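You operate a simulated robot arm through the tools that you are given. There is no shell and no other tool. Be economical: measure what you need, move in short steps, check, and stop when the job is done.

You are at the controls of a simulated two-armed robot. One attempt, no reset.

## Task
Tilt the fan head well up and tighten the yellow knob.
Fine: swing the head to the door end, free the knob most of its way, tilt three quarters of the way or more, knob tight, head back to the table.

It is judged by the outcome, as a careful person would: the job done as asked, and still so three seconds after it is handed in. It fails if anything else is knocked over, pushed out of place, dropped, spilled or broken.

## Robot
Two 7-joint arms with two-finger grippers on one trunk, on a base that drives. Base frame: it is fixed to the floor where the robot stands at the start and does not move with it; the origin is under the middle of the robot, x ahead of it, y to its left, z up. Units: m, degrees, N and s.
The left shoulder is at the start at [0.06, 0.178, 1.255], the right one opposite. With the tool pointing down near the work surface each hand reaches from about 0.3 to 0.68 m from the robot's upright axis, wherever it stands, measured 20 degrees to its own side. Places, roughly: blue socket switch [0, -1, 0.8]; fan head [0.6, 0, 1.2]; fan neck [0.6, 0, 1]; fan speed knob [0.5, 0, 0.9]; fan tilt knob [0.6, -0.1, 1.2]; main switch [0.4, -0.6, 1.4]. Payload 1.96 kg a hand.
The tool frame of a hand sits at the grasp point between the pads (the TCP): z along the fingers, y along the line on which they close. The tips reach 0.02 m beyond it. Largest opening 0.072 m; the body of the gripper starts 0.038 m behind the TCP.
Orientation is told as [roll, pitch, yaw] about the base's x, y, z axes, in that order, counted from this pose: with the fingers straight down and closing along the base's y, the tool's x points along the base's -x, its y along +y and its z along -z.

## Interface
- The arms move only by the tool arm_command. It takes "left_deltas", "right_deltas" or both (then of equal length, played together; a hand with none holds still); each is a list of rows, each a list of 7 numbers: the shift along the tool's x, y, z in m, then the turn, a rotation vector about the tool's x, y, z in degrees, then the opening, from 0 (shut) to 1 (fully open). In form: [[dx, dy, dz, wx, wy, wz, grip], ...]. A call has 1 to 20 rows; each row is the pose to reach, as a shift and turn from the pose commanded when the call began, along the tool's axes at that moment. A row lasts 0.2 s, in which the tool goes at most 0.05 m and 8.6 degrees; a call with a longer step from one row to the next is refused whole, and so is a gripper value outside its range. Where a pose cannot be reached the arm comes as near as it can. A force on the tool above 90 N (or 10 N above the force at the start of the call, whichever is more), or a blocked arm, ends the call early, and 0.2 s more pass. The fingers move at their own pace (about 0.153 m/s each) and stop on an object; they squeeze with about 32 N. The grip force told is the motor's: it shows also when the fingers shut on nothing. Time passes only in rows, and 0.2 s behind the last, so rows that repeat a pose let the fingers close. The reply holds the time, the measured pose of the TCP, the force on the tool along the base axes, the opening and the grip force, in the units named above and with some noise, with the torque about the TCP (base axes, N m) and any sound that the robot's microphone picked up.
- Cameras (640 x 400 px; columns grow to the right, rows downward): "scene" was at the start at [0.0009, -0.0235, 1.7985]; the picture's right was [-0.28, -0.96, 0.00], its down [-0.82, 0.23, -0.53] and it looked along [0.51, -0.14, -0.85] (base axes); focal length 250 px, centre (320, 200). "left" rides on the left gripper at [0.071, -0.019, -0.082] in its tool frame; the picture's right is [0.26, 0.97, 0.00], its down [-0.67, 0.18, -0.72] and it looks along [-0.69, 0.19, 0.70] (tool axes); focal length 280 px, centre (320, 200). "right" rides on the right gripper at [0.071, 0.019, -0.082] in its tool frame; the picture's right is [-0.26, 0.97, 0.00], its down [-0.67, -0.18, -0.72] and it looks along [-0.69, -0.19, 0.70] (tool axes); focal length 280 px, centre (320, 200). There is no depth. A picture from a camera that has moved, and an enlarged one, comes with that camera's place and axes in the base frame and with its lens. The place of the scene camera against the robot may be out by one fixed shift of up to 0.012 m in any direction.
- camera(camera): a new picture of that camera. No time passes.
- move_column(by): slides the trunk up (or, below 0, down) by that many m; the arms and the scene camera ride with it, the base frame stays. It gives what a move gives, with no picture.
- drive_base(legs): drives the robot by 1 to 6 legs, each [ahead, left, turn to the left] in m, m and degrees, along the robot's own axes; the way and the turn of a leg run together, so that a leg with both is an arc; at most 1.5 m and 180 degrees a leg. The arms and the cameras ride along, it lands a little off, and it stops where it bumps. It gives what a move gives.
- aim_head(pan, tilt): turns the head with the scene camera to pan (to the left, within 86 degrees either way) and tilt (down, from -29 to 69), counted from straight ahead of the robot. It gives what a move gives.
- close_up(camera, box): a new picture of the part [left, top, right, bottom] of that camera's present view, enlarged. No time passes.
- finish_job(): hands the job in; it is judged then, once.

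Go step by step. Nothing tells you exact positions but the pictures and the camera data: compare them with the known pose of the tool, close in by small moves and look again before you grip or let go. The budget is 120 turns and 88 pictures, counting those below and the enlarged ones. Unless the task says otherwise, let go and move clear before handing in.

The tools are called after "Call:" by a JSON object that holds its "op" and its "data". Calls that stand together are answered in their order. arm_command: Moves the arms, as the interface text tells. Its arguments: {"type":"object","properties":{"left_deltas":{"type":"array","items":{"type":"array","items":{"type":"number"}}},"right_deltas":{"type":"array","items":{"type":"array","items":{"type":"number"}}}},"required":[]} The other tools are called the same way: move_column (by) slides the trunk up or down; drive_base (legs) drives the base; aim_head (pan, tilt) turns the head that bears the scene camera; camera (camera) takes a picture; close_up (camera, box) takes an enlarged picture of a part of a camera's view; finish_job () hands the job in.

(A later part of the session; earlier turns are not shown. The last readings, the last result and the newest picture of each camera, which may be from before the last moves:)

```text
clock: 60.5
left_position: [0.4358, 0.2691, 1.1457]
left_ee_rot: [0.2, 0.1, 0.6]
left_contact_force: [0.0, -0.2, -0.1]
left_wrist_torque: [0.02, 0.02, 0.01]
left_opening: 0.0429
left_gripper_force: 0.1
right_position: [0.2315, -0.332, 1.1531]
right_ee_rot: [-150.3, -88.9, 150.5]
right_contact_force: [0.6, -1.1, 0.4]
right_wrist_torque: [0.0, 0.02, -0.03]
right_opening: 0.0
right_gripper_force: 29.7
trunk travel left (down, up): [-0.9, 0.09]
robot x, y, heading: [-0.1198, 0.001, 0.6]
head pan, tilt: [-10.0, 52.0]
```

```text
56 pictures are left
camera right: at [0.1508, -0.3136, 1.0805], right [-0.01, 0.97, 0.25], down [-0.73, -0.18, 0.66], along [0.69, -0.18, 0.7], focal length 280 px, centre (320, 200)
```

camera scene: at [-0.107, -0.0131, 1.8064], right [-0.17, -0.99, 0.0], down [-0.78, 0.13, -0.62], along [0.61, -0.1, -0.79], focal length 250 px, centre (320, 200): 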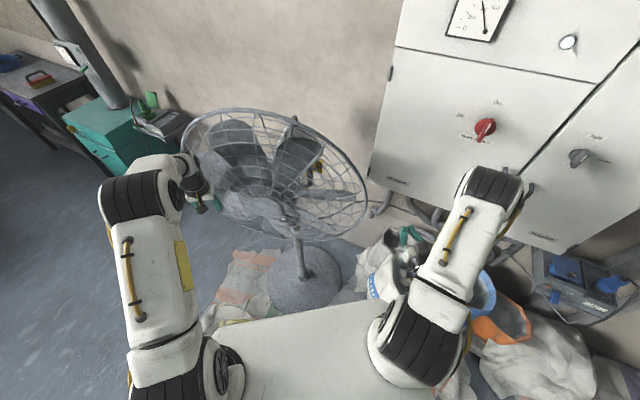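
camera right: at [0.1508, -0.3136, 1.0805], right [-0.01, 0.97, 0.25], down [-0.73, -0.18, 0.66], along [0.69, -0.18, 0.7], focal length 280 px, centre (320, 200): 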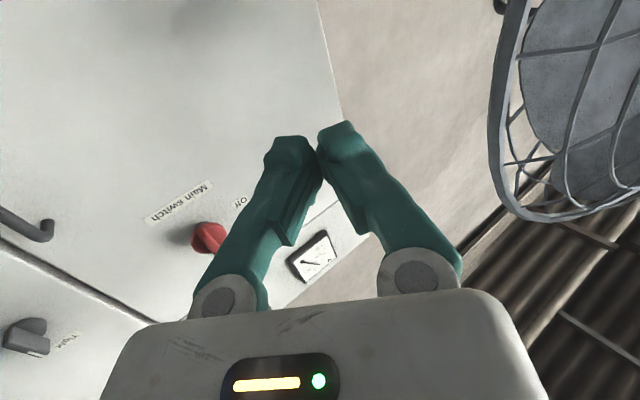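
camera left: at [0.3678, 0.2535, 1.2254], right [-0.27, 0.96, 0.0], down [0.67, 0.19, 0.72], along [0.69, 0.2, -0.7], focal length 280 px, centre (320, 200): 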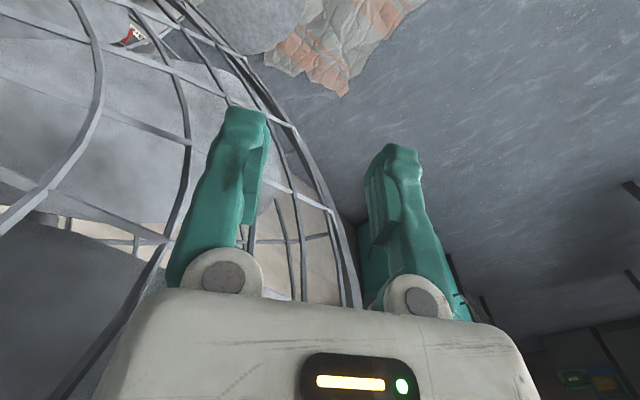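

The right hand is now clear of the rim. I push a little further with the left arm to feel whether the head is at its stop.

Call:
{"op": "arm_command", "data": {"left_deltas": [[-0.015, 0, 0, 0, 0, 0, 0.6], [-0.03, 0, 0, 0, 0, 0, 0.6], [-0.045, 0, 0, 0, 0, 0, 0.6], [-0.06, 0, 0, 0, 0, 0, 0.6], [-0.075, 0, 0, 0, 0, 0, 0.6]]}}

Call:
{"op": "camera", "data": {"camera": "scene"}}

```text
clock: 61.7
left_position: [0.4499, 0.2712, 1.1442]
left_ee_rot: [0.0, -0.2, 0.6]
left_contact_force: [-2.7, 5.8, -0.7]
left_wrist_torque: [-0.3, -0.13, 0.2]
left_opening: 0.043
left_gripper_force: 0.0
left hand out of reach, approached as far as the arm can: row 2, 3, 4, 5
right_position: [0.2317, -0.3307, 1.1542]
right_ee_rot: [-148.5, -88.9, 148.8]
right_contact_force: [-0.1, 0.3, 0.1]
right_wrist_torque: [-0.01, 0.0, 0.04]
right_opening: 0.0
right_gripper_force: 29.2
trunk travel left (down, up): [-0.9, 0.09]
robot x, y, heading: [-0.1144, 0.0045, 0.3]
head pan, tilt: [-10.0, 52.0]
```

```text
55 pictures are left
camera scene: at [-0.108, -0.0114, 1.8064], right [-0.17, -0.99, 0.0], down [-0.78, 0.13, -0.62], along [0.61, -0.1, -0.79], focal length 250 px, centre (320, 200)
```

scene: 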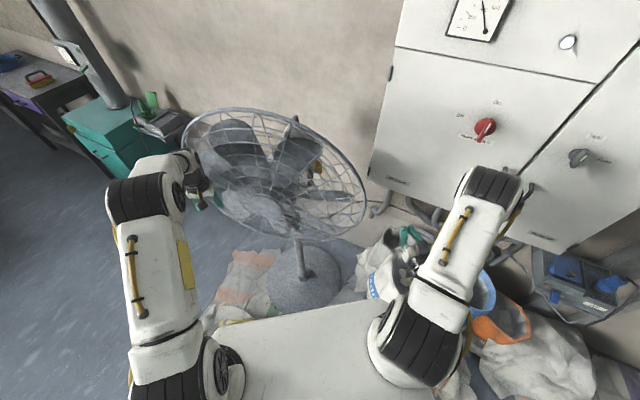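

The arm was at its reach, and it moved the head a little more. I drive ahead a few cm to continue.

Call:
{"op": "drive_base", "data": {"legs": [[0.06, 0, 0]]}}

Call:
{"op": "camera", "data": {"camera": "scene"}}

```text
clock: 62.6
left_position: [0.4896, 0.2756, 1.1482]
left_ee_rot: [0.5, -0.4, 1.1]
left_contact_force: [-0.3, -0.6, -0.5]
left_wrist_torque: [0.0, -0.01, 0.0]
left_opening: 0.0432
left_gripper_force: 0.1
right_position: [0.2717, -0.3326, 1.1532]
right_ee_rot: [-152.3, -88.9, 152.5]
right_contact_force: [0.2, -0.9, 0.3]
right_wrist_torque: [0.0, -0.02, 0.01]
right_opening: 0.0
right_gripper_force: 29.2
trunk travel left (down, up): [-0.9, 0.09]
robot x, y, heading: [-0.0763, -0.0002, 0.7]
head pan, tilt: [-10.0, 52.0]
stopped in leg 1: the robot was blocked; the commanded pose is now the measured one
```

```text
54 pictures are left
camera scene: at [-0.0681, -0.0137, 1.8064], right [-0.17, -0.99, 0.0], down [-0.78, 0.13, -0.62], along [0.61, -0.1, -0.79], focal length 250 px, centre (320, 200)
```

scene: 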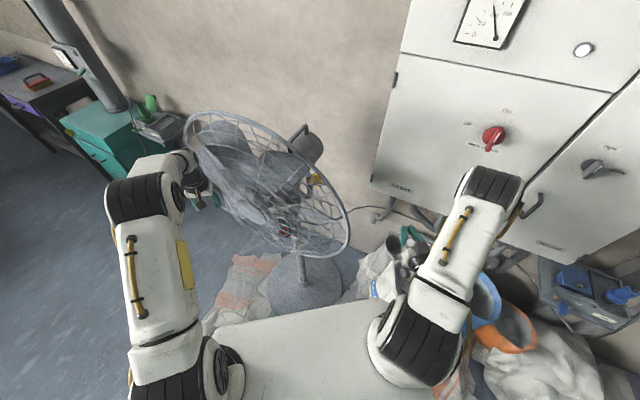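

The head now faces about 50° toward +y. I withdraw the left hand, then use the right hand behind the right rim to push it toward +y.

Call:
{"op": "arm_command", "data": {"left_deltas": [[0.04, 0.01, 0, 0, 0, 0, 0.6], [0.08, 0.04, 0, 0, 0, 0, 0.6], [0.1, 0.08, 0, 0, 0, 0, 0.6], [0.12, 0.12, 0, 0, 0, 0, 0.6], [0.12, 0.12, 0, 0, 0, 0, 0.6]], "right_deltas": [[0, 0, 0.03, 0, 0, 0, 0], [0, 0, 0.06, 0, 0, 0, 0], [0, 0, 0.08, 0, 0, 0, 0], [0, 0.03, 0.08, 0, 0, 0, 0], [0, 0.06, 0.08, 0, 0, 0, 0]]}}

Call:
{"op": "arm_command", "data": {"right_deltas": [[0, 0.02, 0, 0, 0, 0, 0], [0, 0.04, 0, 0, 0, 0, 0], [0, 0.06, 0, 0, 0, 0, 0], [0, 0.08, 0, 0, 0, 0, 0], [0, 0.1, 0, 0, 0, 0, 0], [0, 0.12, 0, 0, 0, 0, 0], [0, 0.14, 0, 0, 0, 0, 0]]}}

Call:
{"op": "camera", "data": {"camera": "scene"}}

```text
clock: 63.8
left_position: [0.3731, 0.3922, 1.1485]
left_ee_rot: [0.6, -0.2, 1.0]
left_contact_force: [-0.3, -1.0, -0.4]
left_wrist_torque: [0.0, 0.01, -0.03]
left_opening: 0.0433
left_gripper_force: 0.1
right_position: [0.3537, -0.2703, 1.1534]
right_ee_rot: [-148.1, -89.0, 148.2]
right_contact_force: [0.2, -0.3, 0.6]
right_wrist_torque: [-0.03, 0.01, 0.02]
right_opening: 0.0
right_gripper_force: 29.8
trunk travel left (down, up): [-0.9, 0.09]
robot x, y, heading: [-0.076, 0.004, 0.5]
head pan, tilt: [-10.0, 52.0]
```

```text
clock: 65.4
left_position: [0.3724, 0.3928, 1.1486]
left_ee_rot: [0.5, -0.2, 1.0]
left_contact_force: [0.6, 0.2, 0.0]
left_wrist_torque: [-0.01, -0.04, -0.01]
left_opening: 0.0432
left_gripper_force: 0.0
right_position: [0.3531, -0.1284, 1.1507]
right_ee_rot: [-146.9, -89.0, 147.4]
right_contact_force: [0.2, -0.4, 0.0]
right_wrist_torque: [0.03, 0.02, 0.03]
right_opening: 0.0
right_gripper_force: 29.1
trunk travel left (down, up): [-0.9, 0.09]
robot x, y, heading: [-0.0743, 0.0057, 0.7]
head pan, tilt: [-10.0, 52.0]
```

```text
53 pictures are left
camera scene: at [-0.0661, -0.012, 1.8064], right [-0.16, -0.99, 0.0], down [-0.78, 0.13, -0.62], along [0.61, -0.1, -0.79], focal length 250 px, centre (320, 200)
```

scene: 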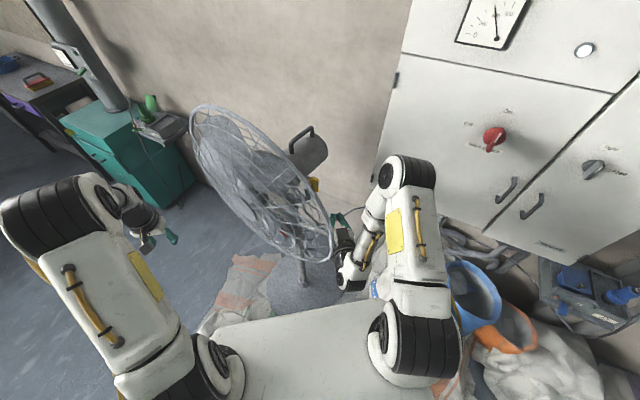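

The head turns well. I keep pushing toward +y until I feel the end stop.

Call:
{"op": "arm_command", "data": {"right_deltas": [[0, 0.02, 0, 0, 0, 0, 0], [0, 0.04, 0, 0, 0, 0, 0], [0, 0.06, 0, 0, 0, 0, 0], [0, 0.08, 0, 0, 0, 0, 0], [0, 0.1, 0, 0, 0, 0, 0], [0, 0.12, 0, 0, 0, 0, 0], [0, 0.14, 0, 0, 0, 0, 0]]}}

Call:
{"op": "camera", "data": {"camera": "scene"}}

```text
clock: 67.0
left_position: [0.3728, 0.3941, 1.1492]
left_ee_rot: [0.5, -0.2, 1.0]
left_contact_force: [0.0, -0.1, 0.3]
left_wrist_torque: [-0.01, 0.01, 0.0]
left_opening: 0.0431
left_gripper_force: 0.0
right_position: [0.3525, 0.0117, 1.152]
right_ee_rot: [-148.1, -88.9, 148.3]
right_contact_force: [0.9, -1.0, -0.2]
right_wrist_torque: [-0.01, -0.01, 0.08]
right_opening: 0.0
right_gripper_force: 29.5
trunk travel left (down, up): [-0.9, 0.09]
robot x, y, heading: [-0.0745, 0.0057, 0.5]
head pan, tilt: [-10.0, 52.0]
```

```text
52 pictures are left
camera scene: at [-0.0658, -0.0118, 1.8064], right [-0.16, -0.99, 0.0], down [-0.78, 0.13, -0.62], along [0.61, -0.1, -0.79], focal length 250 px, centre (320, 200)
```

scene: 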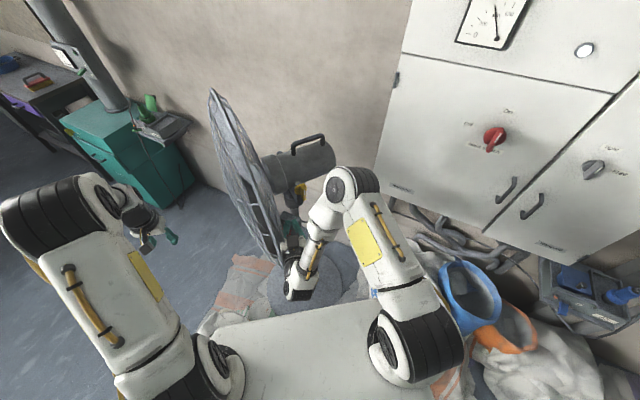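

Call:
{"op": "arm_command", "data": {"right_deltas": [[0, 0.02, 0, 0, 0, 0, 0], [0, 0.04, 0, 0, 0, 0, 0], [0, 0.06, 0, 0, 0, 0, 0], [0, 0.08, 0, 0, 0, 0, 0], [0, 0.1, 0, 0, 0, 0, 0]]}}

Call:
{"op": "camera", "data": {"camera": "scene"}}

```text
clock: 68.2
left_position: [0.3715, 0.3932, 1.1481]
left_ee_rot: [0.4, -0.2, 0.9]
left_contact_force: [0.4, 0.1, -0.2]
left_wrist_torque: [0.0, -0.01, 0.01]
left_opening: 0.043
left_gripper_force: 0.0
right_position: [0.3503, 0.11, 1.151]
right_ee_rot: [-149.0, -88.9, 149.4]
right_contact_force: [0.0, -0.6, 0.3]
right_wrist_torque: [0.02, 0.02, 0.0]
right_opening: 0.0001
right_gripper_force: 30.3
trunk travel left (down, up): [-0.9, 0.09]
robot x, y, heading: [-0.0716, 0.0059, 0.3]
head pan, tilt: [-10.0, 52.0]
```

```text
51 pictures are left
camera scene: at [-0.0663, -0.0116, 1.8064], right [-0.16, -0.99, 0.0], down [-0.78, 0.13, -0.62], along [0.61, -0.1, -0.79], focal length 250 px, centre (320, 200)
```

scene: 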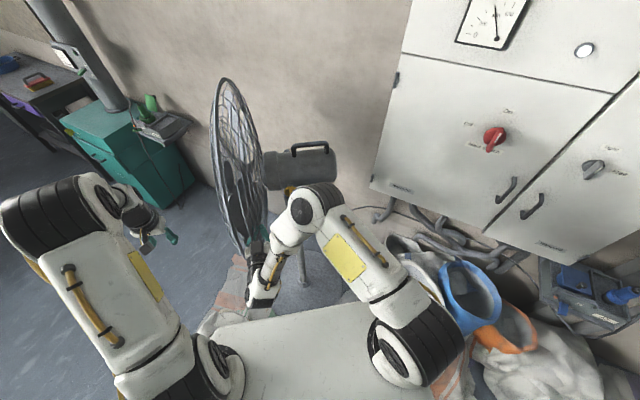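

Facing roughly +y already, no stop felt yet. I push a bit more.

Call:
{"op": "arm_command", "data": {"right_deltas": [[0, 0.02, 0, 0, 0, 0, 0], [0, 0.04, 0, 0, 0, 0, 0], [0, 0.06, 0, 0, 0, 0, 0], [0, 0.08, 0, 0, 0, 0, 0]]}}

Call:
{"op": "camera", "data": {"camera": "scene"}}

```text
clock: 68.8
left_position: [0.3668, 0.3755, 1.1563]
left_ee_rot: [1.1, -0.6, 0.6]
left_contact_force: [-0.8, 0.7, 0.3]
left_wrist_torque: [-0.04, -0.1, -0.01]
left_opening: 0.0434
left_gripper_force: 0.1
right_position: [0.3495, 0.1108, 1.151]
right_ee_rot: [-146.7, -88.4, 144.6]
right_contact_force: [9.4, -68.8, 8.0]
right_wrist_torque: [1.59, 0.7, 3.54]
right_opening: 0.0002
right_gripper_force: 29.9
trunk travel left (down, up): [-0.9, 0.09]
robot x, y, heading: [-0.077, 0.0032, -0.2]
head pan, tilt: [-10.0, 52.0]
stopped in row 2 (right hand): the force on the tool passed its limit at 96 N (the readings are from after the stop); the commanded pose is now the measured one
```

```text
50 pictures are left
camera scene: at [-0.0778, -0.0328, 1.8069], right [-0.17, -0.99, -0.01], down [-0.77, 0.14, -0.62], along [0.61, -0.1, -0.79], focal length 250 px, centre (320, 200)
```

scene: 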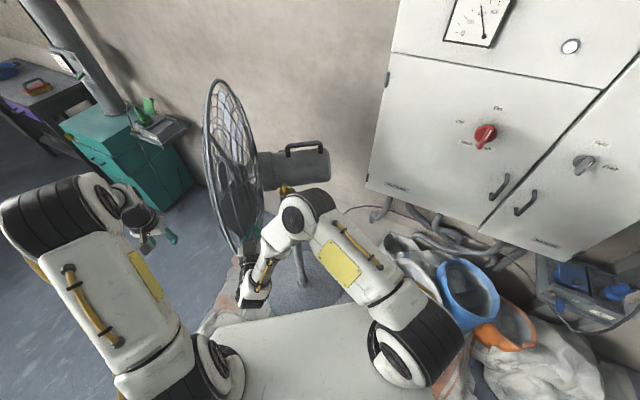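

That is the +y end stop; the knob side now faces me. I relieve the push, back the right hand off and look at the knob.

Call:
{"op": "arm_command", "data": {"right_deltas": [[0, -0.02, 0, 0, 0, 0, 0], [0, -0.05, 0, 0, 0, 0, 0], [0, -0.08, -0.03, 0, 0, 0, 0], [0, -0.12, -0.06, 0, 0, 0, 0], [0, -0.17, -0.07, 0, 0, 0, 0.5], [0, -0.22, -0.07, 0, 0, 0, 1], [0, -0.25, -0.07, 0, 0, 0, 1], [0, -0.25, -0.07, 0, 0, 0, 1]]}}

Call:
{"op": "aim_head", "data": {"pan": 0, "tilt": 48}}

Call:
{"op": "close_up", "data": {"camera": "scene", "box": [220, 80, 420, 205]}}

Call:
{"op": "camera", "data": {"camera": "right"}}

```text
refused: row 5 steps farther than a row can; nothing moved
```

```text
clock: 69.5
left_position: [0.3704, 0.3732, 1.1567]
left_ee_rot: [1.4, -0.4, 0.8]
left_contact_force: [0.3, 1.0, 0.5]
left_wrist_torque: [-0.03, -0.01, -0.01]
left_opening: 0.0431
left_gripper_force: 0.1
right_position: [0.3499, 0.1101, 1.1489]
right_ee_rot: [-158.1, -88.9, 156.9]
right_contact_force: [-12.0, -82.5, 10.8]
right_wrist_torque: [2.05, 0.44, 5.26]
right_opening: 0.0
right_gripper_force: 30.1
trunk travel left (down, up): [-0.9, 0.09]
robot x, y, heading: [-0.0752, 0.0039, 0.2]
head pan, tilt: [0.0, 48.0]
```

```text
3.20 times, centred on (320, 142) of scene
camera zoom: at [-0.0673, -0.0278, 1.8116], right [0.0, -1.0, -0.02], down [-0.74, 0.01, -0.67], along [0.67, 0.01, -0.74], focal length 799 px, centre (320, 384)
```

zoom: 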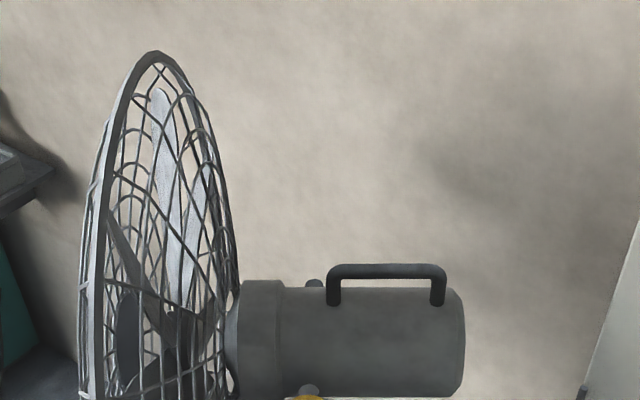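

```text
48 pictures are left
camera right: at [0.27, 0.1324, 1.0762], right [0.02, 0.97, 0.25], down [-0.73, -0.16, 0.66], along [0.68, -0.2, 0.7], focal length 280 px, centre (320, 200)
```

right: 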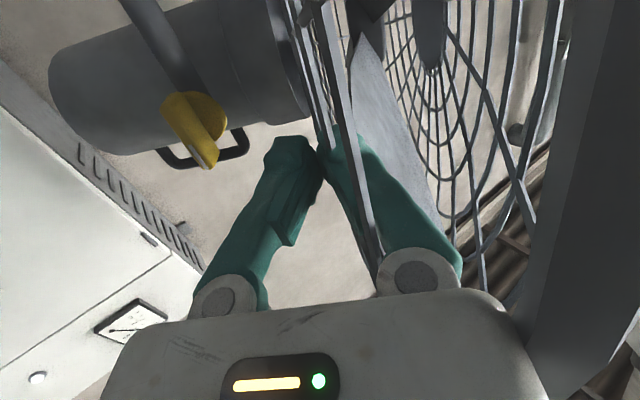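

The knob (a disc with a bar grip) faces me at about (0.5, -0.02, 1.19). First I relieve the push, in smaller rows.

Call:
{"op": "arm_command", "data": {"right_deltas": [[0, -0.03, 0, 0, 0, 0, 0], [0, -0.06, -0.02, 0, 0, 0, 0], [0, -0.08, -0.05, 0, 0, 0, 0], [0, -0.11, -0.08, 0, 0, 0, 0.5], [0, -0.13, -0.1, 0, 0, 0, 0.7], [0, -0.13, -0.1, 0, 0, 0, 0.7]]}}

Call:
{"op": "camera", "data": {"camera": "right"}}

Call:
{"op": "camera", "data": {"camera": "scene"}}

```text
clock: 70.9
left_position: [0.3728, 0.387, 1.1492]
left_ee_rot: [0.7, -0.2, 0.9]
left_contact_force: [0.0, 0.0, -0.3]
left_wrist_torque: [0.02, 0.0, 0.01]
left_opening: 0.0434
left_gripper_force: 0.0
right_position: [0.2917, 0.0155, 1.1638]
right_ee_rot: [150.0, -81.0, -155.2]
right_contact_force: [-0.7, 0.1, 0.1]
right_wrist_torque: [-0.02, 0.04, 0.04]
right_opening: 0.0502
right_gripper_force: 0.0
trunk travel left (down, up): [-0.9, 0.09]
robot x, y, heading: [-0.0767, 0.0008, 0.4]
head pan, tilt: [0.0, 48.0]
stopped in row 6 (right hand): the arm was blocked; the commanded pose is now the measured one
```

```text
47 pictures are left
camera right: at [0.2234, 0.048, 1.0836], right [0.05, 0.94, 0.33], down [-0.82, -0.16, 0.55], along [0.57, -0.3, 0.76], focal length 280 px, centre (320, 200)
```

right: 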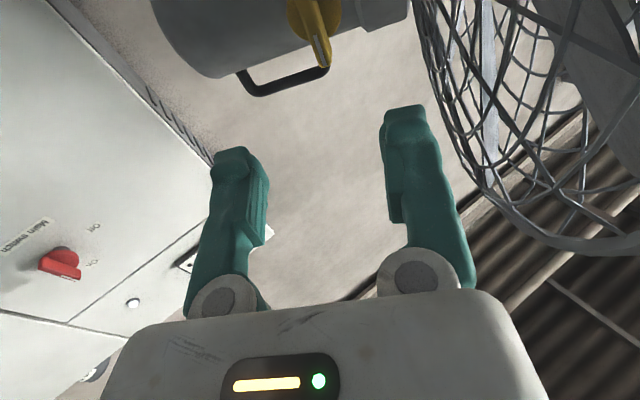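

```text
46 pictures are left
camera scene: at [-0.0616, -0.0028, 1.8118], right [0.01, -1.0, 0.0], down [-0.74, 0.0, -0.67], along [0.67, 0.0, -0.74], focal length 250 px, centre (320, 200)
```

scene: 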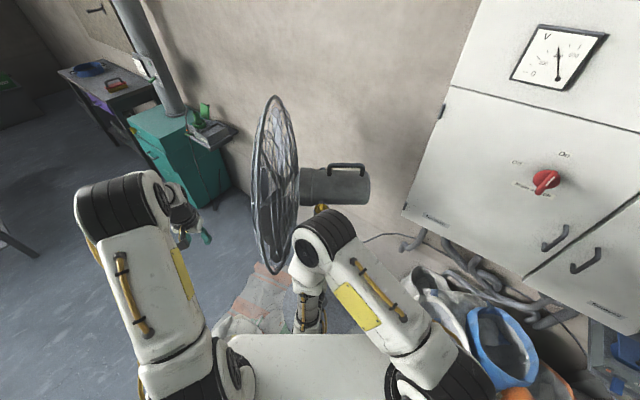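

The knob is near (0.475, -0.005, 1.18). I align the right hand straight forward in front of it and look closely.

Call:
{"op": "arm_command", "data": {"right_deltas": [[-0.003, -0.006, 0.03, -2.7, 3.9, -2.2, 1], [-0.006, -0.012, 0.06, -5.4, 7.8, -4.4, 1], [-0.006, -0.012, 0.06, -5.4, 7.8, -4.4, 1]]}}

Call:
{"op": "camera", "data": {"camera": "right"}}

Call:
{"op": "aim_head", "data": {"pan": 0, "tilt": 55}}

Call:
{"op": "close_up", "data": {"camera": "scene", "box": [240, 110, 400, 210]}}

```text
clock: 71.7
left_position: [0.3738, 0.3903, 1.1482]
left_ee_rot: [0.5, -0.3, 0.8]
left_contact_force: [0.1, 0.6, -0.4]
left_wrist_torque: [-0.03, -0.02, 0.02]
left_opening: 0.0435
left_gripper_force: 0.1
right_position: [0.3486, 0.0012, 1.178]
right_ee_rot: [-104.2, -89.6, 104.7]
right_contact_force: [0.7, 0.3, 1.5]
right_wrist_torque: [0.0, 0.0, -0.02]
right_opening: 0.0721
right_gripper_force: 0.1
trunk travel left (down, up): [-0.9, 0.09]
robot x, y, heading: [-0.0739, 0.0061, 0.2]
head pan, tilt: [0.0, 48.0]
```

```text
45 pictures are left
camera right: at [0.2663, 0.02, 1.106], right [-0.01, 0.97, 0.26], down [-0.72, -0.18, 0.67], along [0.7, -0.18, 0.69], focal length 280 px, centre (320, 200)
```

right: 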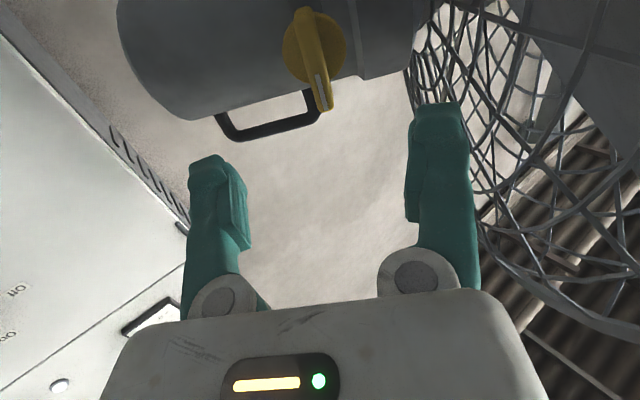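

```text
clock: 72.4
left_position: [0.3734, 0.3899, 1.1481]
left_ee_rot: [0.5, -0.2, 0.9]
left_contact_force: [-0.2, -0.5, -0.5]
left_wrist_torque: [0.03, 0.02, -0.03]
left_opening: 0.0433
left_gripper_force: 0.1
right_position: [0.3478, 0.001, 1.1775]
right_ee_rot: [-110.3, -89.6, 110.5]
right_contact_force: [0.1, 0.1, -0.3]
right_wrist_torque: [0.0, -0.02, -0.03]
right_opening: 0.0721
right_gripper_force: 0.1
trunk travel left (down, up): [-0.9, 0.09]
robot x, y, heading: [-0.0773, 0.0026, 0.4]
head pan, tilt: [0.0, 55.0]
```

```text
4.00 times, centred on (320, 160) of scene
camera zoom: at [-0.0682, -0.0007, 1.8026], right [0.01, -1.0, 0.0], down [-0.82, 0.0, -0.57], along [0.57, 0.0, -0.82], focal length 998 px, centre (320, 360)
```

zoom: 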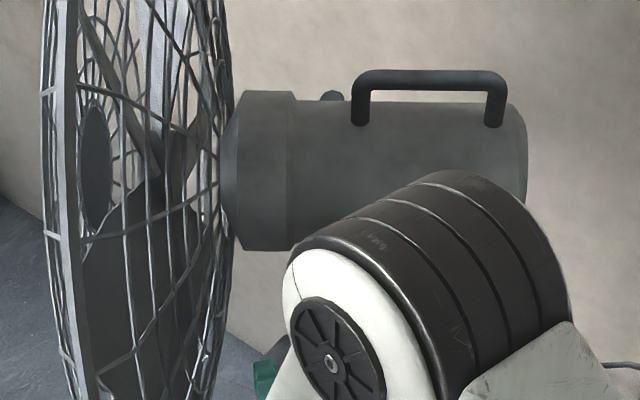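

The knob's bar is about vertical with its white pointer up, near (≈0.46, 0.00, 1.168), and my fingers straddle it. I advance slowly and look.

Call:
{"op": "arm_command", "data": {"right_deltas": [[0.004, -0.001, 0.03, 0, 0, 0, 1], [0.009, -0.001, 0.06, 0, 0, 0, 1], [0.009, -0.001, 0.075, 0, 0, 0, 1], [0.009, -0.001, 0.075, 0, 0, 0, 1]]}}

Call:
{"op": "camera", "data": {"camera": "right"}}

```text
clock: 73.4
left_position: [0.3731, 0.3899, 1.1493]
left_ee_rot: [0.5, -0.3, 0.8]
left_contact_force: [-0.1, 0.2, -0.2]
left_wrist_torque: [0.02, -0.01, 0.02]
left_opening: 0.0433
left_gripper_force: 0.0
right_position: [0.4243, -0.0008, 1.1658]
right_ee_rot: [-109.2, -89.6, 109.5]
right_contact_force: [0.0, -0.4, -0.5]
right_wrist_torque: [-0.01, 0.0, -0.05]
right_opening: 0.0718
right_gripper_force: 0.1
trunk travel left (down, up): [-0.9, 0.09]
robot x, y, heading: [-0.074, 0.0013, 0.4]
head pan, tilt: [0.0, 55.0]
```

```text
43 pictures are left
camera right: at [0.3426, 0.0171, 1.0944], right [-0.01, 0.97, 0.26], down [-0.72, -0.18, 0.67], along [0.7, -0.18, 0.69], focal length 280 px, centre (320, 200)
```

right: 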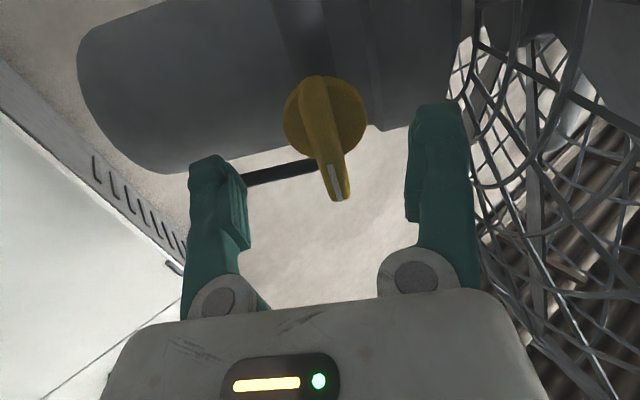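

The bar sits well between the fingers; disc near x≈0.476, bar front x≈0.443. I advance 2.2 cm and close.

Call:
{"op": "arm_command", "data": {"right_deltas": [[0, 0.001, 0.012, 0, 0, 0, 1], [0, 0.001, 0.022, 0, 0, 0, 1], [0, 0.001, 0.022, 0, 0, 0, 0.4], [0, 0.001, 0.022, 0, 0, 0, 0], [0, 0.001, 0.022, 0, 0, 0, 0], [0, 0.001, 0.022, 0, 0, 0, 0]]}}

Call:
{"op": "camera", "data": {"camera": "right"}}

```text
clock: 74.8
left_position: [0.3739, 0.3892, 1.1481]
left_ee_rot: [0.5, -0.1, 0.8]
left_contact_force: [1.1, 0.0, -0.1]
left_wrist_torque: [0.04, 0.02, -0.01]
left_opening: 0.0432
left_gripper_force: 0.1
right_position: [0.4466, 0.0007, 1.1681]
right_ee_rot: [-106.9, -89.7, 107.2]
right_contact_force: [1.1, -0.6, -1.2]
right_wrist_torque: [0.04, 0.0, -0.03]
right_opening: 0.0114
right_gripper_force: 38.1
trunk travel left (down, up): [-0.9, 0.09]
robot x, y, heading: [-0.0777, 0.0049, 0.4]
head pan, tilt: [0.0, 55.0]
```

```text
42 pictures are left
camera right: at [0.3639, 0.0193, 1.0958], right [0.0, 0.97, 0.26], down [-0.72, -0.18, 0.67], along [0.7, -0.18, 0.69], focal length 280 px, centre (320, 200)
```

right: 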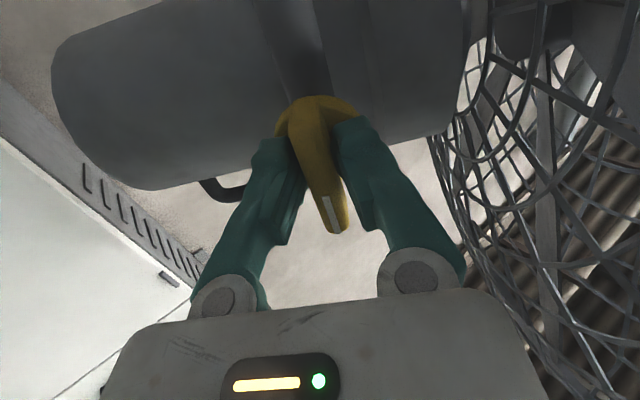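

Gripped on the bar. I try loosening: counterclockwise seen from me (negative about tool z).

Call:
{"op": "arm_command", "data": {"right_deltas": [[0, 0, 0, 0, 0, -6, 0], [0, 0, 0, 0, 0, -12, 0], [0, 0, 0, 0, 0, -18, 0], [0, 0, 0, 0, 0, -24, 0], [0, 0, 0, 0, 0, -30, 0]]}}

Call:
{"op": "camera", "data": {"camera": "right"}}

```text
clock: 76.0
left_position: [0.3724, 0.389, 1.1502]
left_ee_rot: [0.5, -0.3, 0.7]
left_contact_force: [-0.2, -0.6, -0.5]
left_wrist_torque: [-0.01, -0.03, 0.0]
left_opening: 0.0431
left_gripper_force: 0.2
right_position: [0.4435, 0.0003, 1.169]
right_ee_rot: [-90.4, -59.6, 90.7]
right_contact_force: [-5.3, 1.8, 4.0]
right_wrist_torque: [2.59, 0.39, 0.02]
right_opening: 0.0198
right_gripper_force: 39.9
trunk travel left (down, up): [-0.9, 0.09]
robot x, y, heading: [-0.0748, 0.0033, 0.5]
head pan, tilt: [0.0, 55.0]
```

```text
41 pictures are left
camera right: at [0.3632, -0.0187, 1.0973], right [0.0, 0.97, -0.26], down [-0.72, 0.18, 0.67], along [0.69, 0.19, 0.69], focal length 280 px, centre (320, 200)
```

right: 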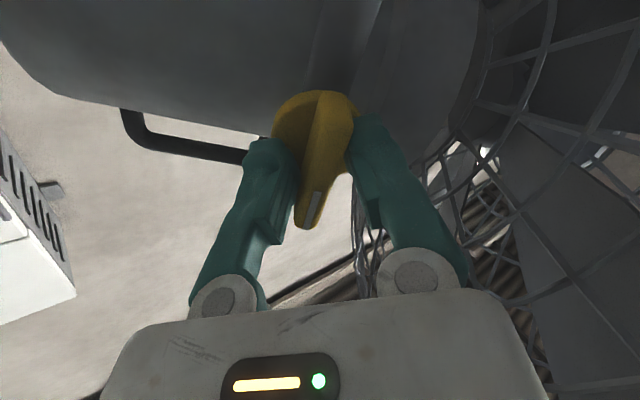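

The knob did not turn; it slipped in my fingers, so it resists that way. I go back and try the other direction.

Call:
{"op": "arm_command", "data": {"right_deltas": [[0, 0, 0, 0, 0, 8, 0], [0, 0, 0, 0, 0, 16, 0], [0, 0, 0, 0, 0, 24, 0], [0, 0, 0, 0, 0, 30, 0], [0, 0, 0, 0, 0, 36, 0], [0, 0, 0, 0, 0, 42, 0], [0, 0, 0, 0, 0, 48, 0], [0, 0, 0, 0, 0, 48, 0]]}}

Call:
{"op": "camera", "data": {"camera": "right"}}

```text
clock: 77.8
left_position: [0.3737, 0.3893, 1.1487]
left_ee_rot: [0.5, -0.1, 0.8]
left_contact_force: [-0.1, 0.6, -1.0]
left_wrist_torque: [0.02, 0.01, -0.01]
left_opening: 0.0431
left_gripper_force: 0.1
right_position: [0.446, -0.0004, 1.1683]
right_ee_rot: [90.5, -72.2, -90.2]
right_contact_force: [-0.3, 1.4, 3.1]
right_wrist_torque: [0.04, 0.0, 0.02]
right_opening: 0.0115
right_gripper_force: 38.0
trunk travel left (down, up): [-0.9, 0.09]
robot x, y, heading: [-0.0729, 0.0044, 0.4]
head pan, tilt: [0.0, 55.0]
```

```text
40 pictures are left
camera right: at [0.3641, 0.0403, 1.1062], right [-0.01, 0.84, 0.54], down [-0.72, -0.38, 0.58], along [0.7, -0.39, 0.6], focal length 280 px, centre (320, 200)
```

right: 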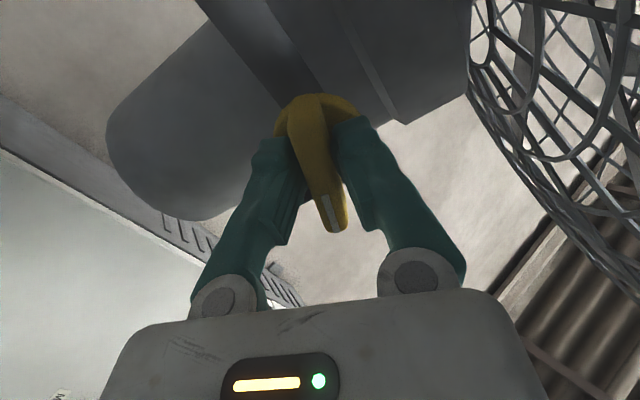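

It turns freely clockwise with the bar held. I continue in that direction, watching the torque.

Call:
{"op": "arm_command", "data": {"right_deltas": [[0, 0, 0, 0, 0, 8, 0], [0, 0, 0, 0, 0, 16, 0], [0, 0, 0, 0, 0, 24, 0], [0, 0, 0, 0, 0, 32, 0], [0, 0, 0, 0, 0, 40, 0]]}}

Call:
{"op": "camera", "data": {"camera": "right"}}

```text
clock: 79.0
left_position: [0.3729, 0.3897, 1.1486]
left_ee_rot: [0.5, -0.1, 0.9]
left_contact_force: [0.1, -0.3, 0.0]
left_wrist_torque: [0.03, 0.03, 0.02]
left_opening: 0.043
left_gripper_force: 0.1
right_position: [0.4458, 0.0003, 1.1689]
right_ee_rot: [90.4, -32.2, -89.9]
right_contact_force: [5.1, 0.1, 13.7]
right_wrist_torque: [-0.02, -0.13, -0.04]
right_opening: 0.0115
right_gripper_force: 38.7
trunk travel left (down, up): [-0.9, 0.09]
robot x, y, heading: [-0.0759, 0.0041, 0.2]
head pan, tilt: [0.0, 55.0]
```

```text
39 pictures are left
camera right: at [0.3639, 0.0701, 1.1467], right [-0.01, 0.29, 0.96], down [-0.71, -0.67, 0.2], along [0.7, -0.68, 0.21], focal length 280 px, centre (320, 200)
```

right: 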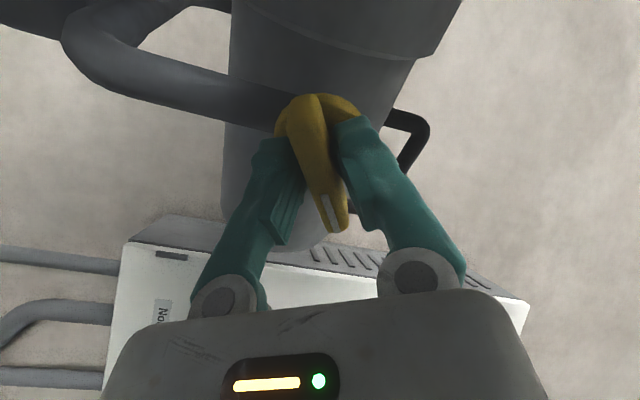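

About 58° turned, still easy. I go on a bit further to find how far it goes.

Call:
{"op": "arm_command", "data": {"right_deltas": [[0, 0, 0, 0, 0, 6, 0], [0, 0, 0, 0, 0, 12, 0], [0, 0, 0, 0, 0, 18, 0], [0, 0, 0, 0, 0, 24, 0]]}}

Call:
{"op": "camera", "data": {"camera": "scene"}}

```text
clock: 80.0
left_position: [0.3736, 0.3893, 1.1493]
left_ee_rot: [0.5, -0.2, 0.9]
left_contact_force: [-0.1, -0.4, -0.9]
left_wrist_torque: [-0.04, -0.01, -0.01]
left_opening: 0.043
left_gripper_force: 0.0
right_position: [0.4463, 0.0005, 1.1692]
right_ee_rot: [90.2, -8.2, -89.8]
right_contact_force: [11.1, -2.8, 24.4]
right_wrist_torque: [-0.03, -0.31, -0.03]
right_opening: 0.0115
right_gripper_force: 38.7
trunk travel left (down, up): [-0.9, 0.09]
robot x, y, heading: [-0.0746, 0.003, 0.2]
head pan, tilt: [0.0, 55.0]
```

```text
38 pictures are left
camera scene: at [-0.0686, -0.0019, 1.8027], right [0.01, -1.0, 0.0], down [-0.82, 0.0, -0.57], along [0.57, 0.0, -0.82], focal length 250 px, centre (320, 200)
```

scene: 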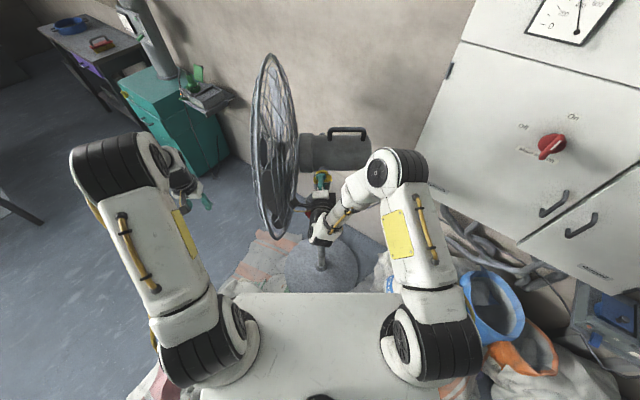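

About 82° turned; a side load builds since the axis sits slightly above my TCP. I shift up a few mm and continue turning.

Call:
{"op": "arm_command", "data": {"right_deltas": [[0, 0.003, -0.001, 0, 0, 0, 0], [0, 0.006, -0.002, 0, 0, 6, 0], [0, 0.006, -0.002, 0, 0, 12, 0], [0, 0.006, -0.002, 0, 0, 18, 0], [0, 0.006, -0.002, 0, 0, 24, 0], [0, 0.006, -0.002, 0, 0, 30, 0]]}}

Call:
{"op": "camera", "data": {"camera": "right"}}

```text
clock: 81.4
left_position: [0.3758, 0.3878, 1.1474]
left_ee_rot: [0.5, -0.1, 0.7]
left_contact_force: [0.6, -0.4, 0.2]
left_wrist_torque: [0.0, -0.03, 0.02]
left_opening: 0.0433
left_gripper_force: 0.0
right_position: [0.4468, -0.0006, 1.1708]
right_ee_rot: [89.6, 21.7, -89.8]
right_contact_force: [0.2, -2.3, -23.6]
right_wrist_torque: [0.02, 0.25, 0.09]
right_opening: 0.0113
right_gripper_force: 38.7
trunk travel left (down, up): [-0.9, 0.09]
robot x, y, heading: [-0.0749, 0.0073, 0.5]
head pan, tilt: [0.0, 55.0]
```

```text
37 pictures are left
camera right: at [0.3639, 0.0587, 1.2148], right [0.01, -0.6, 0.8], down [-0.71, -0.56, -0.42], along [0.7, -0.57, -0.43], focal length 280 px, centre (320, 200)
```

right: 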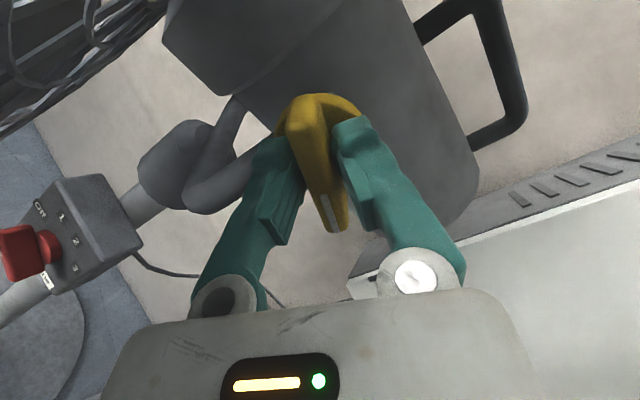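

112° turned, still no stop. I correct the offset and continue.

Call:
{"op": "arm_command", "data": {"right_deltas": [[-0.001, -0.003, 0, 0, 0, 0, 0], [-0.001, -0.003, 0, 0, 0, 8, 0], [-0.001, -0.003, 0, 0, 0, 16, 0], [-0.001, -0.003, 0, 0, 0, 24, 0], [-0.001, -0.003, 0, 0, 0, 32, 0], [-0.001, -0.003, 0, 0, 0, 40, 0]]}}

```text
clock: 82.8
left_position: [0.3719, 0.3889, 1.1498]
left_ee_rot: [0.4, -0.1, 0.8]
left_contact_force: [-0.2, -0.2, 1.2]
left_wrist_torque: [0.0, -0.02, 0.02]
left_opening: 0.0434
left_gripper_force: 0.0
right_position: [0.4437, 0.0011, 1.1721]
right_ee_rot: [90.6, 61.6, -89.1]
right_contact_force: [1.4, -0.4, 8.0]
right_wrist_torque: [-2.79, -0.25, 0.31]
right_opening: 0.0204
right_gripper_force: 39.9
trunk travel left (down, up): [-0.9, 0.09]
robot x, y, heading: [-0.0746, 0.0028, 0.4]
head pan, tilt: [0.0, 55.0]
```

I hit the other stop at about 120° and the fingers slipped. I unwind that slip, open, back off a little, and see whether the head tilts now.

Call:
{"op": "arm_command", "data": {"right_deltas": [[0, 0, 0, 0, 0, -8, 0], [0, 0, 0, 0, 0, -16, 0], [0, 0, 0, 0, 0, -24, 0], [0, 0, 0, 0, 0, -32, 0], [0, 0, 0, 0, 0, -32, 0.5], [0, 0, 0, 0, 0, -32, 1], [0, 0, -0.03, 0, 0, -32, 1], [0, 0, -0.06, 0, 0, -32, 1]]}}

Call:
{"op": "camera", "data": {"camera": "right"}}

Call:
{"op": "camera", "data": {"camera": "scene"}}

```text
clock: 84.6
left_position: [0.3738, 0.389, 1.1487]
left_ee_rot: [0.6, -0.3, 0.8]
left_contact_force: [-1.4, -0.2, -0.1]
left_wrist_torque: [0.02, 0.01, 0.01]
left_opening: 0.0433
left_gripper_force: 0.2
right_position: [0.383, -0.0004, 1.1704]
right_ee_rot: [90.2, 29.6, -89.5]
right_contact_force: [-0.5, -0.2, -1.1]
right_wrist_torque: [0.0, -0.04, 0.02]
right_opening: 0.072
right_gripper_force: 0.0
trunk travel left (down, up): [-0.9, 0.09]
robot x, y, heading: [-0.0766, 0.0025, 0.3]
head pan, tilt: [0.0, 55.0]
```

```text
36 pictures are left
camera right: at [0.3003, 0.0518, 1.2229], right [0.0, -0.7, 0.71], down [-0.71, -0.5, -0.49], along [0.7, -0.5, -0.5], focal length 280 px, centre (320, 200)
```

right: 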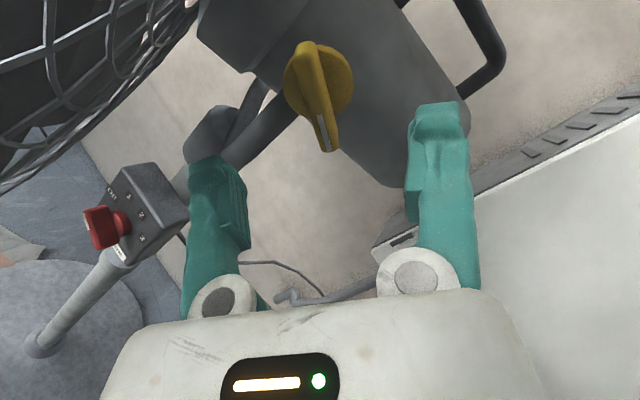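

```text
35 pictures are left
camera scene: at [-0.069, -0.0012, 1.8025], right [0.01, -1.0, 0.0], down [-0.82, 0.0, -0.57], along [0.57, 0.0, -0.82], focal length 250 px, centre (320, 200)
```

scene: 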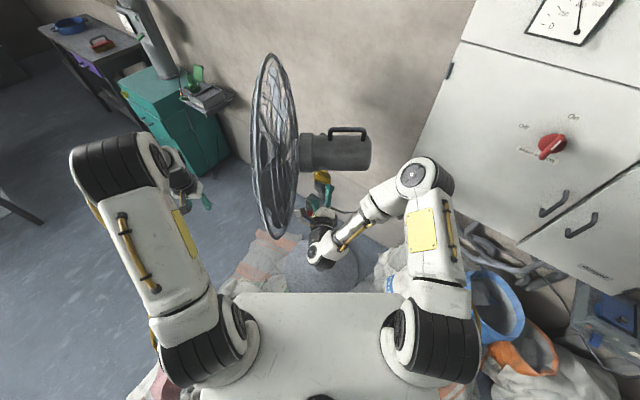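

The head stays level, knob at its clockwise end. I'll tilt by the motor's carry handle: right hand fingers-down, pinching the handle bar (along y) near its rear end, then lowering it. First I reposition the right hand.

Call:
{"op": "arm_command", "data": {"right_deltas": [[-0.01, 0.03, -0.01, 0, 0, -6, 1], [-0.02, 0.06, -0.02, 0, 0, -12, 1], [-0.03, 0.09, -0.02, 0, 0, -18, 1], [-0.04, 0.12, -0.02, 0, 0, -24, 1], [-0.054, 0.147, -0.02, 0, 0, -30, 1], [-0.054, 0.147, -0.02, 0, 0, -30, 1]]}}

Call:
{"op": "arm_command", "data": {"right_deltas": [[0, 0.01, 0, 8, 0, 0, 1], [0, 0.02, 0, 16, 0, 0, 1], [0, 0.03, 0, 24, 0, 0, 1], [0, 0.04, 0, 32, 0, 0, 1], [0, 0.05, 0, 40, 0, 0, 1], [0, 0.06, 0, 48, 0, 0, 1], [0, 0.07, 0, 56, 0, 0, 1], [0, 0.08, 0, 64, 0, 0, 1], [0, 0.09, 0, 72, 0, 0, 1], [0, 0.1, 0, 80, 0, 0, 1], [0, 0.1, 0, 88, 0, 0, 1], [0, 0.1, 0, 90, 0, 0, 1]]}}

Call:
{"op": "camera", "data": {"camera": "scene"}}

```text
clock: 86.0
left_position: [0.3747, 0.3898, 1.1481]
left_ee_rot: [0.4, -0.2, 0.8]
left_contact_force: [0.0, 0.4, 0.0]
left_wrist_torque: [-0.02, -0.05, 0.0]
left_opening: 0.0432
left_gripper_force: 0.0
right_position: [0.3846, -0.1085, 1.2633]
right_ee_rot: [90.1, -0.4, -89.6]
right_contact_force: [0.0, 0.6, 0.2]
right_wrist_torque: [0.0, 0.03, -0.01]
right_opening: 0.0721
right_gripper_force: 0.0
right hand out of reach, approached as far as the arm can: row 4, 5, 6
trunk travel left (down, up): [-0.9, 0.09]
robot x, y, heading: [-0.0741, 0.0034, 0.2]
head pan, tilt: [0.0, 55.0]
```

```text
clock: 88.6
left_position: [0.3729, 0.3895, 1.1499]
left_ee_rot: [0.5, -0.2, 0.7]
left_contact_force: [-0.3, -0.8, -0.1]
left_wrist_torque: [-0.01, -0.03, 0.02]
left_opening: 0.0431
left_gripper_force: 0.0
right_position: [0.3465, -0.1164, 1.2814]
right_ee_rot: [2.0, -0.3, -89.7]
right_contact_force: [0.1, -0.1, -0.1]
right_wrist_torque: [-0.03, 0.02, -0.03]
right_opening: 0.0723
right_gripper_force: 0.0
right hand out of reach, approached as far as the arm can: row 1, 2, 6, 10, 11, 12
trunk travel left (down, up): [-0.9, 0.09]
robot x, y, heading: [-0.0758, 0.0013, 0.3]
head pan, tilt: [0.0, 55.0]
```

```text
34 pictures are left
camera scene: at [-0.0688, -0.0007, 1.8026], right [0.01, -1.0, 0.0], down [-0.82, 0.0, -0.57], along [0.57, 0.0, -0.82], focal length 250 px, centre (320, 200)
```

scene: 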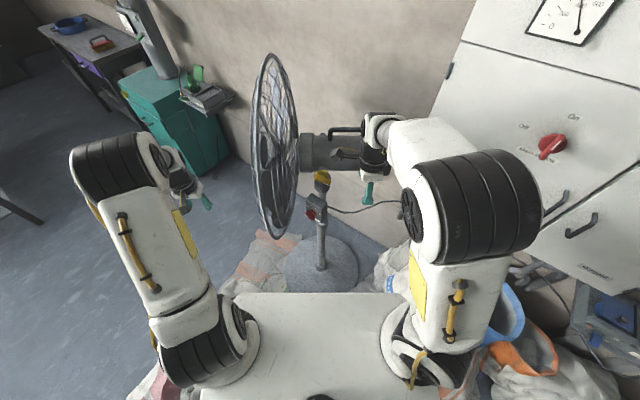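

The right hand is fingers-down, closing along x. I raise the trunk a bit and extend over the handle.

Call:
{"op": "move_column", "data": {"by": 0.08}}

Call:
{"op": "arm_command", "data": {"right_deltas": [[0.005, 0.03, 0, 0, 0, 0, 1], [0.005, 0.06, 0, 0, 0, 0, 1], [0.005, 0.09, 0, 0, 0, 0, 1], [0.005, 0.12, 0, 0, 0, 0, 1], [0.005, 0.15, 0, 0, 0, 0, 1], [0.005, 0.18, 0, 0, 0, 0, 1], [0.005, 0.2, 0, 0, 0, 0, 1], [0.005, 0.2, 0, 0, 0, 0, 1]]}}

Call:
{"op": "camera", "data": {"camera": "right"}}

Call:
{"op": "aim_head", "data": {"pan": -8, "tilt": 45}}

Call:
{"op": "camera", "data": {"camera": "scene"}}

```text
clock: 89.7
left_position: [0.3732, 0.3883, 1.2281]
left_ee_rot: [0.5, -0.2, 0.8]
left_contact_force: [0.1, 1.0, 0.2]
left_wrist_torque: [-0.03, 0.01, 0.02]
left_opening: 0.0433
left_gripper_force: 0.1
right_position: [0.3478, -0.116, 1.36]
right_ee_rot: [1.8, -0.3, -89.7]
right_contact_force: [1.0, -0.8, 0.3]
right_wrist_torque: [0.0, -0.02, -0.01]
right_opening: 0.0722
right_gripper_force: 0.0
trunk travel left (down, up): [-0.98, 0.01]
robot x, y, heading: [-0.0718, 0.0061, 0.4]
head pan, tilt: [0.0, 55.0]
```

```text
clock: 91.5
left_position: [0.3733, 0.3892, 1.2288]
left_ee_rot: [0.6, -0.2, 0.8]
left_contact_force: [-0.8, 0.4, -0.3]
left_wrist_torque: [-0.01, 0.03, 0.01]
left_opening: 0.0432
left_gripper_force: 0.0
right_position: [0.3607, -0.1127, 1.3552]
right_ee_rot: [2.3, -0.2, -89.7]
right_contact_force: [-0.2, -0.4, 0.7]
right_wrist_torque: [0.0, -0.01, -0.01]
right_opening: 0.0717
right_gripper_force: 0.1
right hand out of reach, approached as far as the arm can: row 1, 2, 3, 4, 5, 6, 7, 8
trunk travel left (down, up): [-0.98, 0.01]
robot x, y, heading: [-0.0738, 0.0038, 0.0]
head pan, tilt: [0.0, 55.0]
```

```text
33 pictures are left
camera right: at [0.3758, -0.0412, 1.4369], right [0.97, -0.26, 0.04], down [-0.21, -0.67, 0.71], along [-0.16, -0.7, -0.7], focal length 280 px, centre (320, 200)
```

right: 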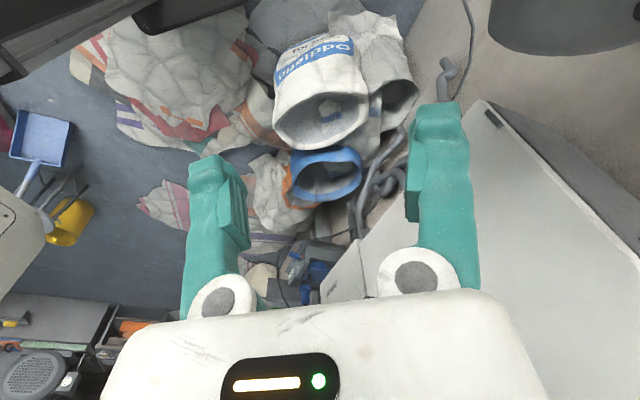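

```text
clock: 92.2
left_position: [0.3737, 0.3894, 1.228]
left_ee_rot: [0.5, -0.3, 0.8]
left_contact_force: [-0.4, -0.1, -0.3]
left_wrist_torque: [0.01, -0.02, -0.02]
left_opening: 0.0435
left_gripper_force: 0.1
right_position: [0.3604, -0.1128, 1.3555]
right_ee_rot: [2.3, -0.2, -89.7]
right_contact_force: [0.1, -0.1, 0.4]
right_wrist_torque: [-0.05, 0.03, -0.01]
right_opening: 0.0722
right_gripper_force: 0.2
trunk travel left (down, up): [-0.98, 0.01]
robot x, y, heading: [-0.0763, 0.0013, 0.2]
head pan, tilt: [-8.0, 45.0]
```

```text
32 pictures are left
camera scene: at [-0.0597, -0.0125, 1.8959], right [-0.13, -0.99, 0.0], down [-0.7, 0.09, -0.71], along [0.7, -0.09, -0.71], focal length 250 px, centre (320, 200)
```

scene: 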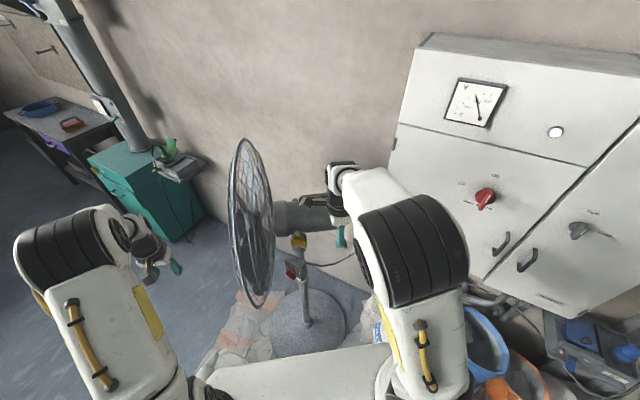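

That wrist pose is at a joint limit. I unwind the wrist to the plain fingers-down pose and will press the handle down with closed fingers instead.

Call:
{"op": "arm_command", "data": {"right_deltas": [[0, 0, 0, 0, 0, -8, 0.5], [0, 0, 0, 0, 0, -16, 0], [0, 0, 0, 0, 0, -24, 0], [0, 0, 0, 0, 0, -32, 0], [0, 0, 0, 0, 0, -40, 0], [0, 0, 0, 0, 0, -48, 0], [0, 0, 0, 0, 0, -56, 0], [0, 0, 0, 0, 0, -64, 0], [0, 0, 0, 0, 0, -72, 0], [0, 0, 0, 0, 0, -80, 0], [0, 0, 0, 0, 0, -88, 0], [0, 0, 0, 0, 0, -90, 0]]}}

Call:
{"op": "arm_command", "data": {"right_deltas": [[-0.03, -0.005, 0, 0, 0, 0, 0], [-0.06, -0.01, 0, 0, 0, 0, 0], [-0.09, -0.015, 0, 0, 0, 0, 0], [-0.12, -0.02, 0, 0, 0, 0, 0], [-0.15, -0.025, 0, 0, 0, 0, 0], [-0.18, -0.025, 0, 0, 0, 0, 0], [-0.2, -0.025, 0, 0, 0, 0, 0], [-0.2, -0.025, 0, 0, 0, 0, 0]]}}

Call:
{"op": "camera", "data": {"camera": "right"}}

```text
clock: 94.8
left_position: [0.3731, 0.3891, 1.2297]
left_ee_rot: [0.4, -0.2, 0.8]
left_contact_force: [-0.8, 0.0, -0.5]
left_wrist_torque: [-0.02, -0.02, -0.01]
left_opening: 0.0431
left_gripper_force: 0.1
right_position: [0.3604, -0.1172, 1.3544]
right_ee_rot: [-0.3, -2.0, 0.4]
right_contact_force: [-0.1, 0.6, 0.4]
right_wrist_torque: [-0.02, -0.02, -0.01]
right_opening: 0.0
right_gripper_force: 30.5
right hand out of reach, approached as far as the arm can: row 4, 5, 6, 7, 8, 9, 10, 11, 12
trunk travel left (down, up): [-0.98, 0.01]
robot x, y, heading: [-0.0762, 0.0063, 0.5]
head pan, tilt: [-8.0, 45.0]
```

```text
clock: 96.7
left_position: [0.3733, 0.3897, 1.2296]
left_ee_rot: [0.5, -0.1, 0.8]
left_contact_force: [0.7, 0.3, 0.9]
left_wrist_torque: [-0.03, -0.03, -0.02]
left_opening: 0.0432
left_gripper_force: 0.0
right_position: [0.3608, -0.1172, 1.3545]
right_ee_rot: [-0.3, -2.1, 0.3]
right_contact_force: [0.0, 0.1, -0.5]
right_wrist_torque: [-0.04, -0.05, -0.01]
right_opening: 0.0
right_gripper_force: 29.4
right hand out of reach, approached as far as the arm can: row 1, 2, 3, 4, 5, 6, 7, 8
trunk travel left (down, up): [-0.98, 0.01]
robot x, y, heading: [-0.0737, 0.0034, 0.3]
head pan, tilt: [-8.0, 45.0]
```

```text
31 pictures are left
camera right: at [0.2855, -0.0977, 1.4334], right [0.26, 0.97, 0.0], down [0.65, -0.18, 0.74], along [0.72, -0.19, -0.67], focal length 280 px, centre (320, 200)
```

right: 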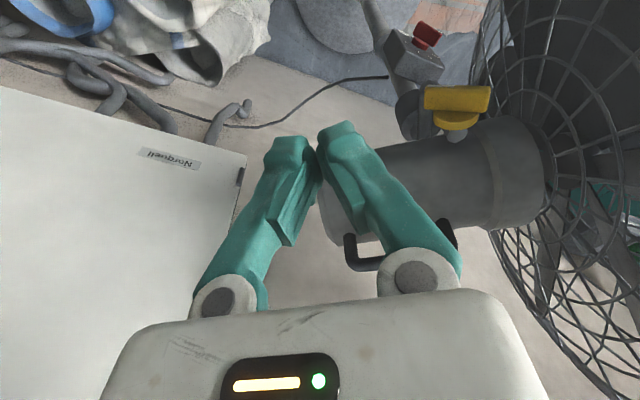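

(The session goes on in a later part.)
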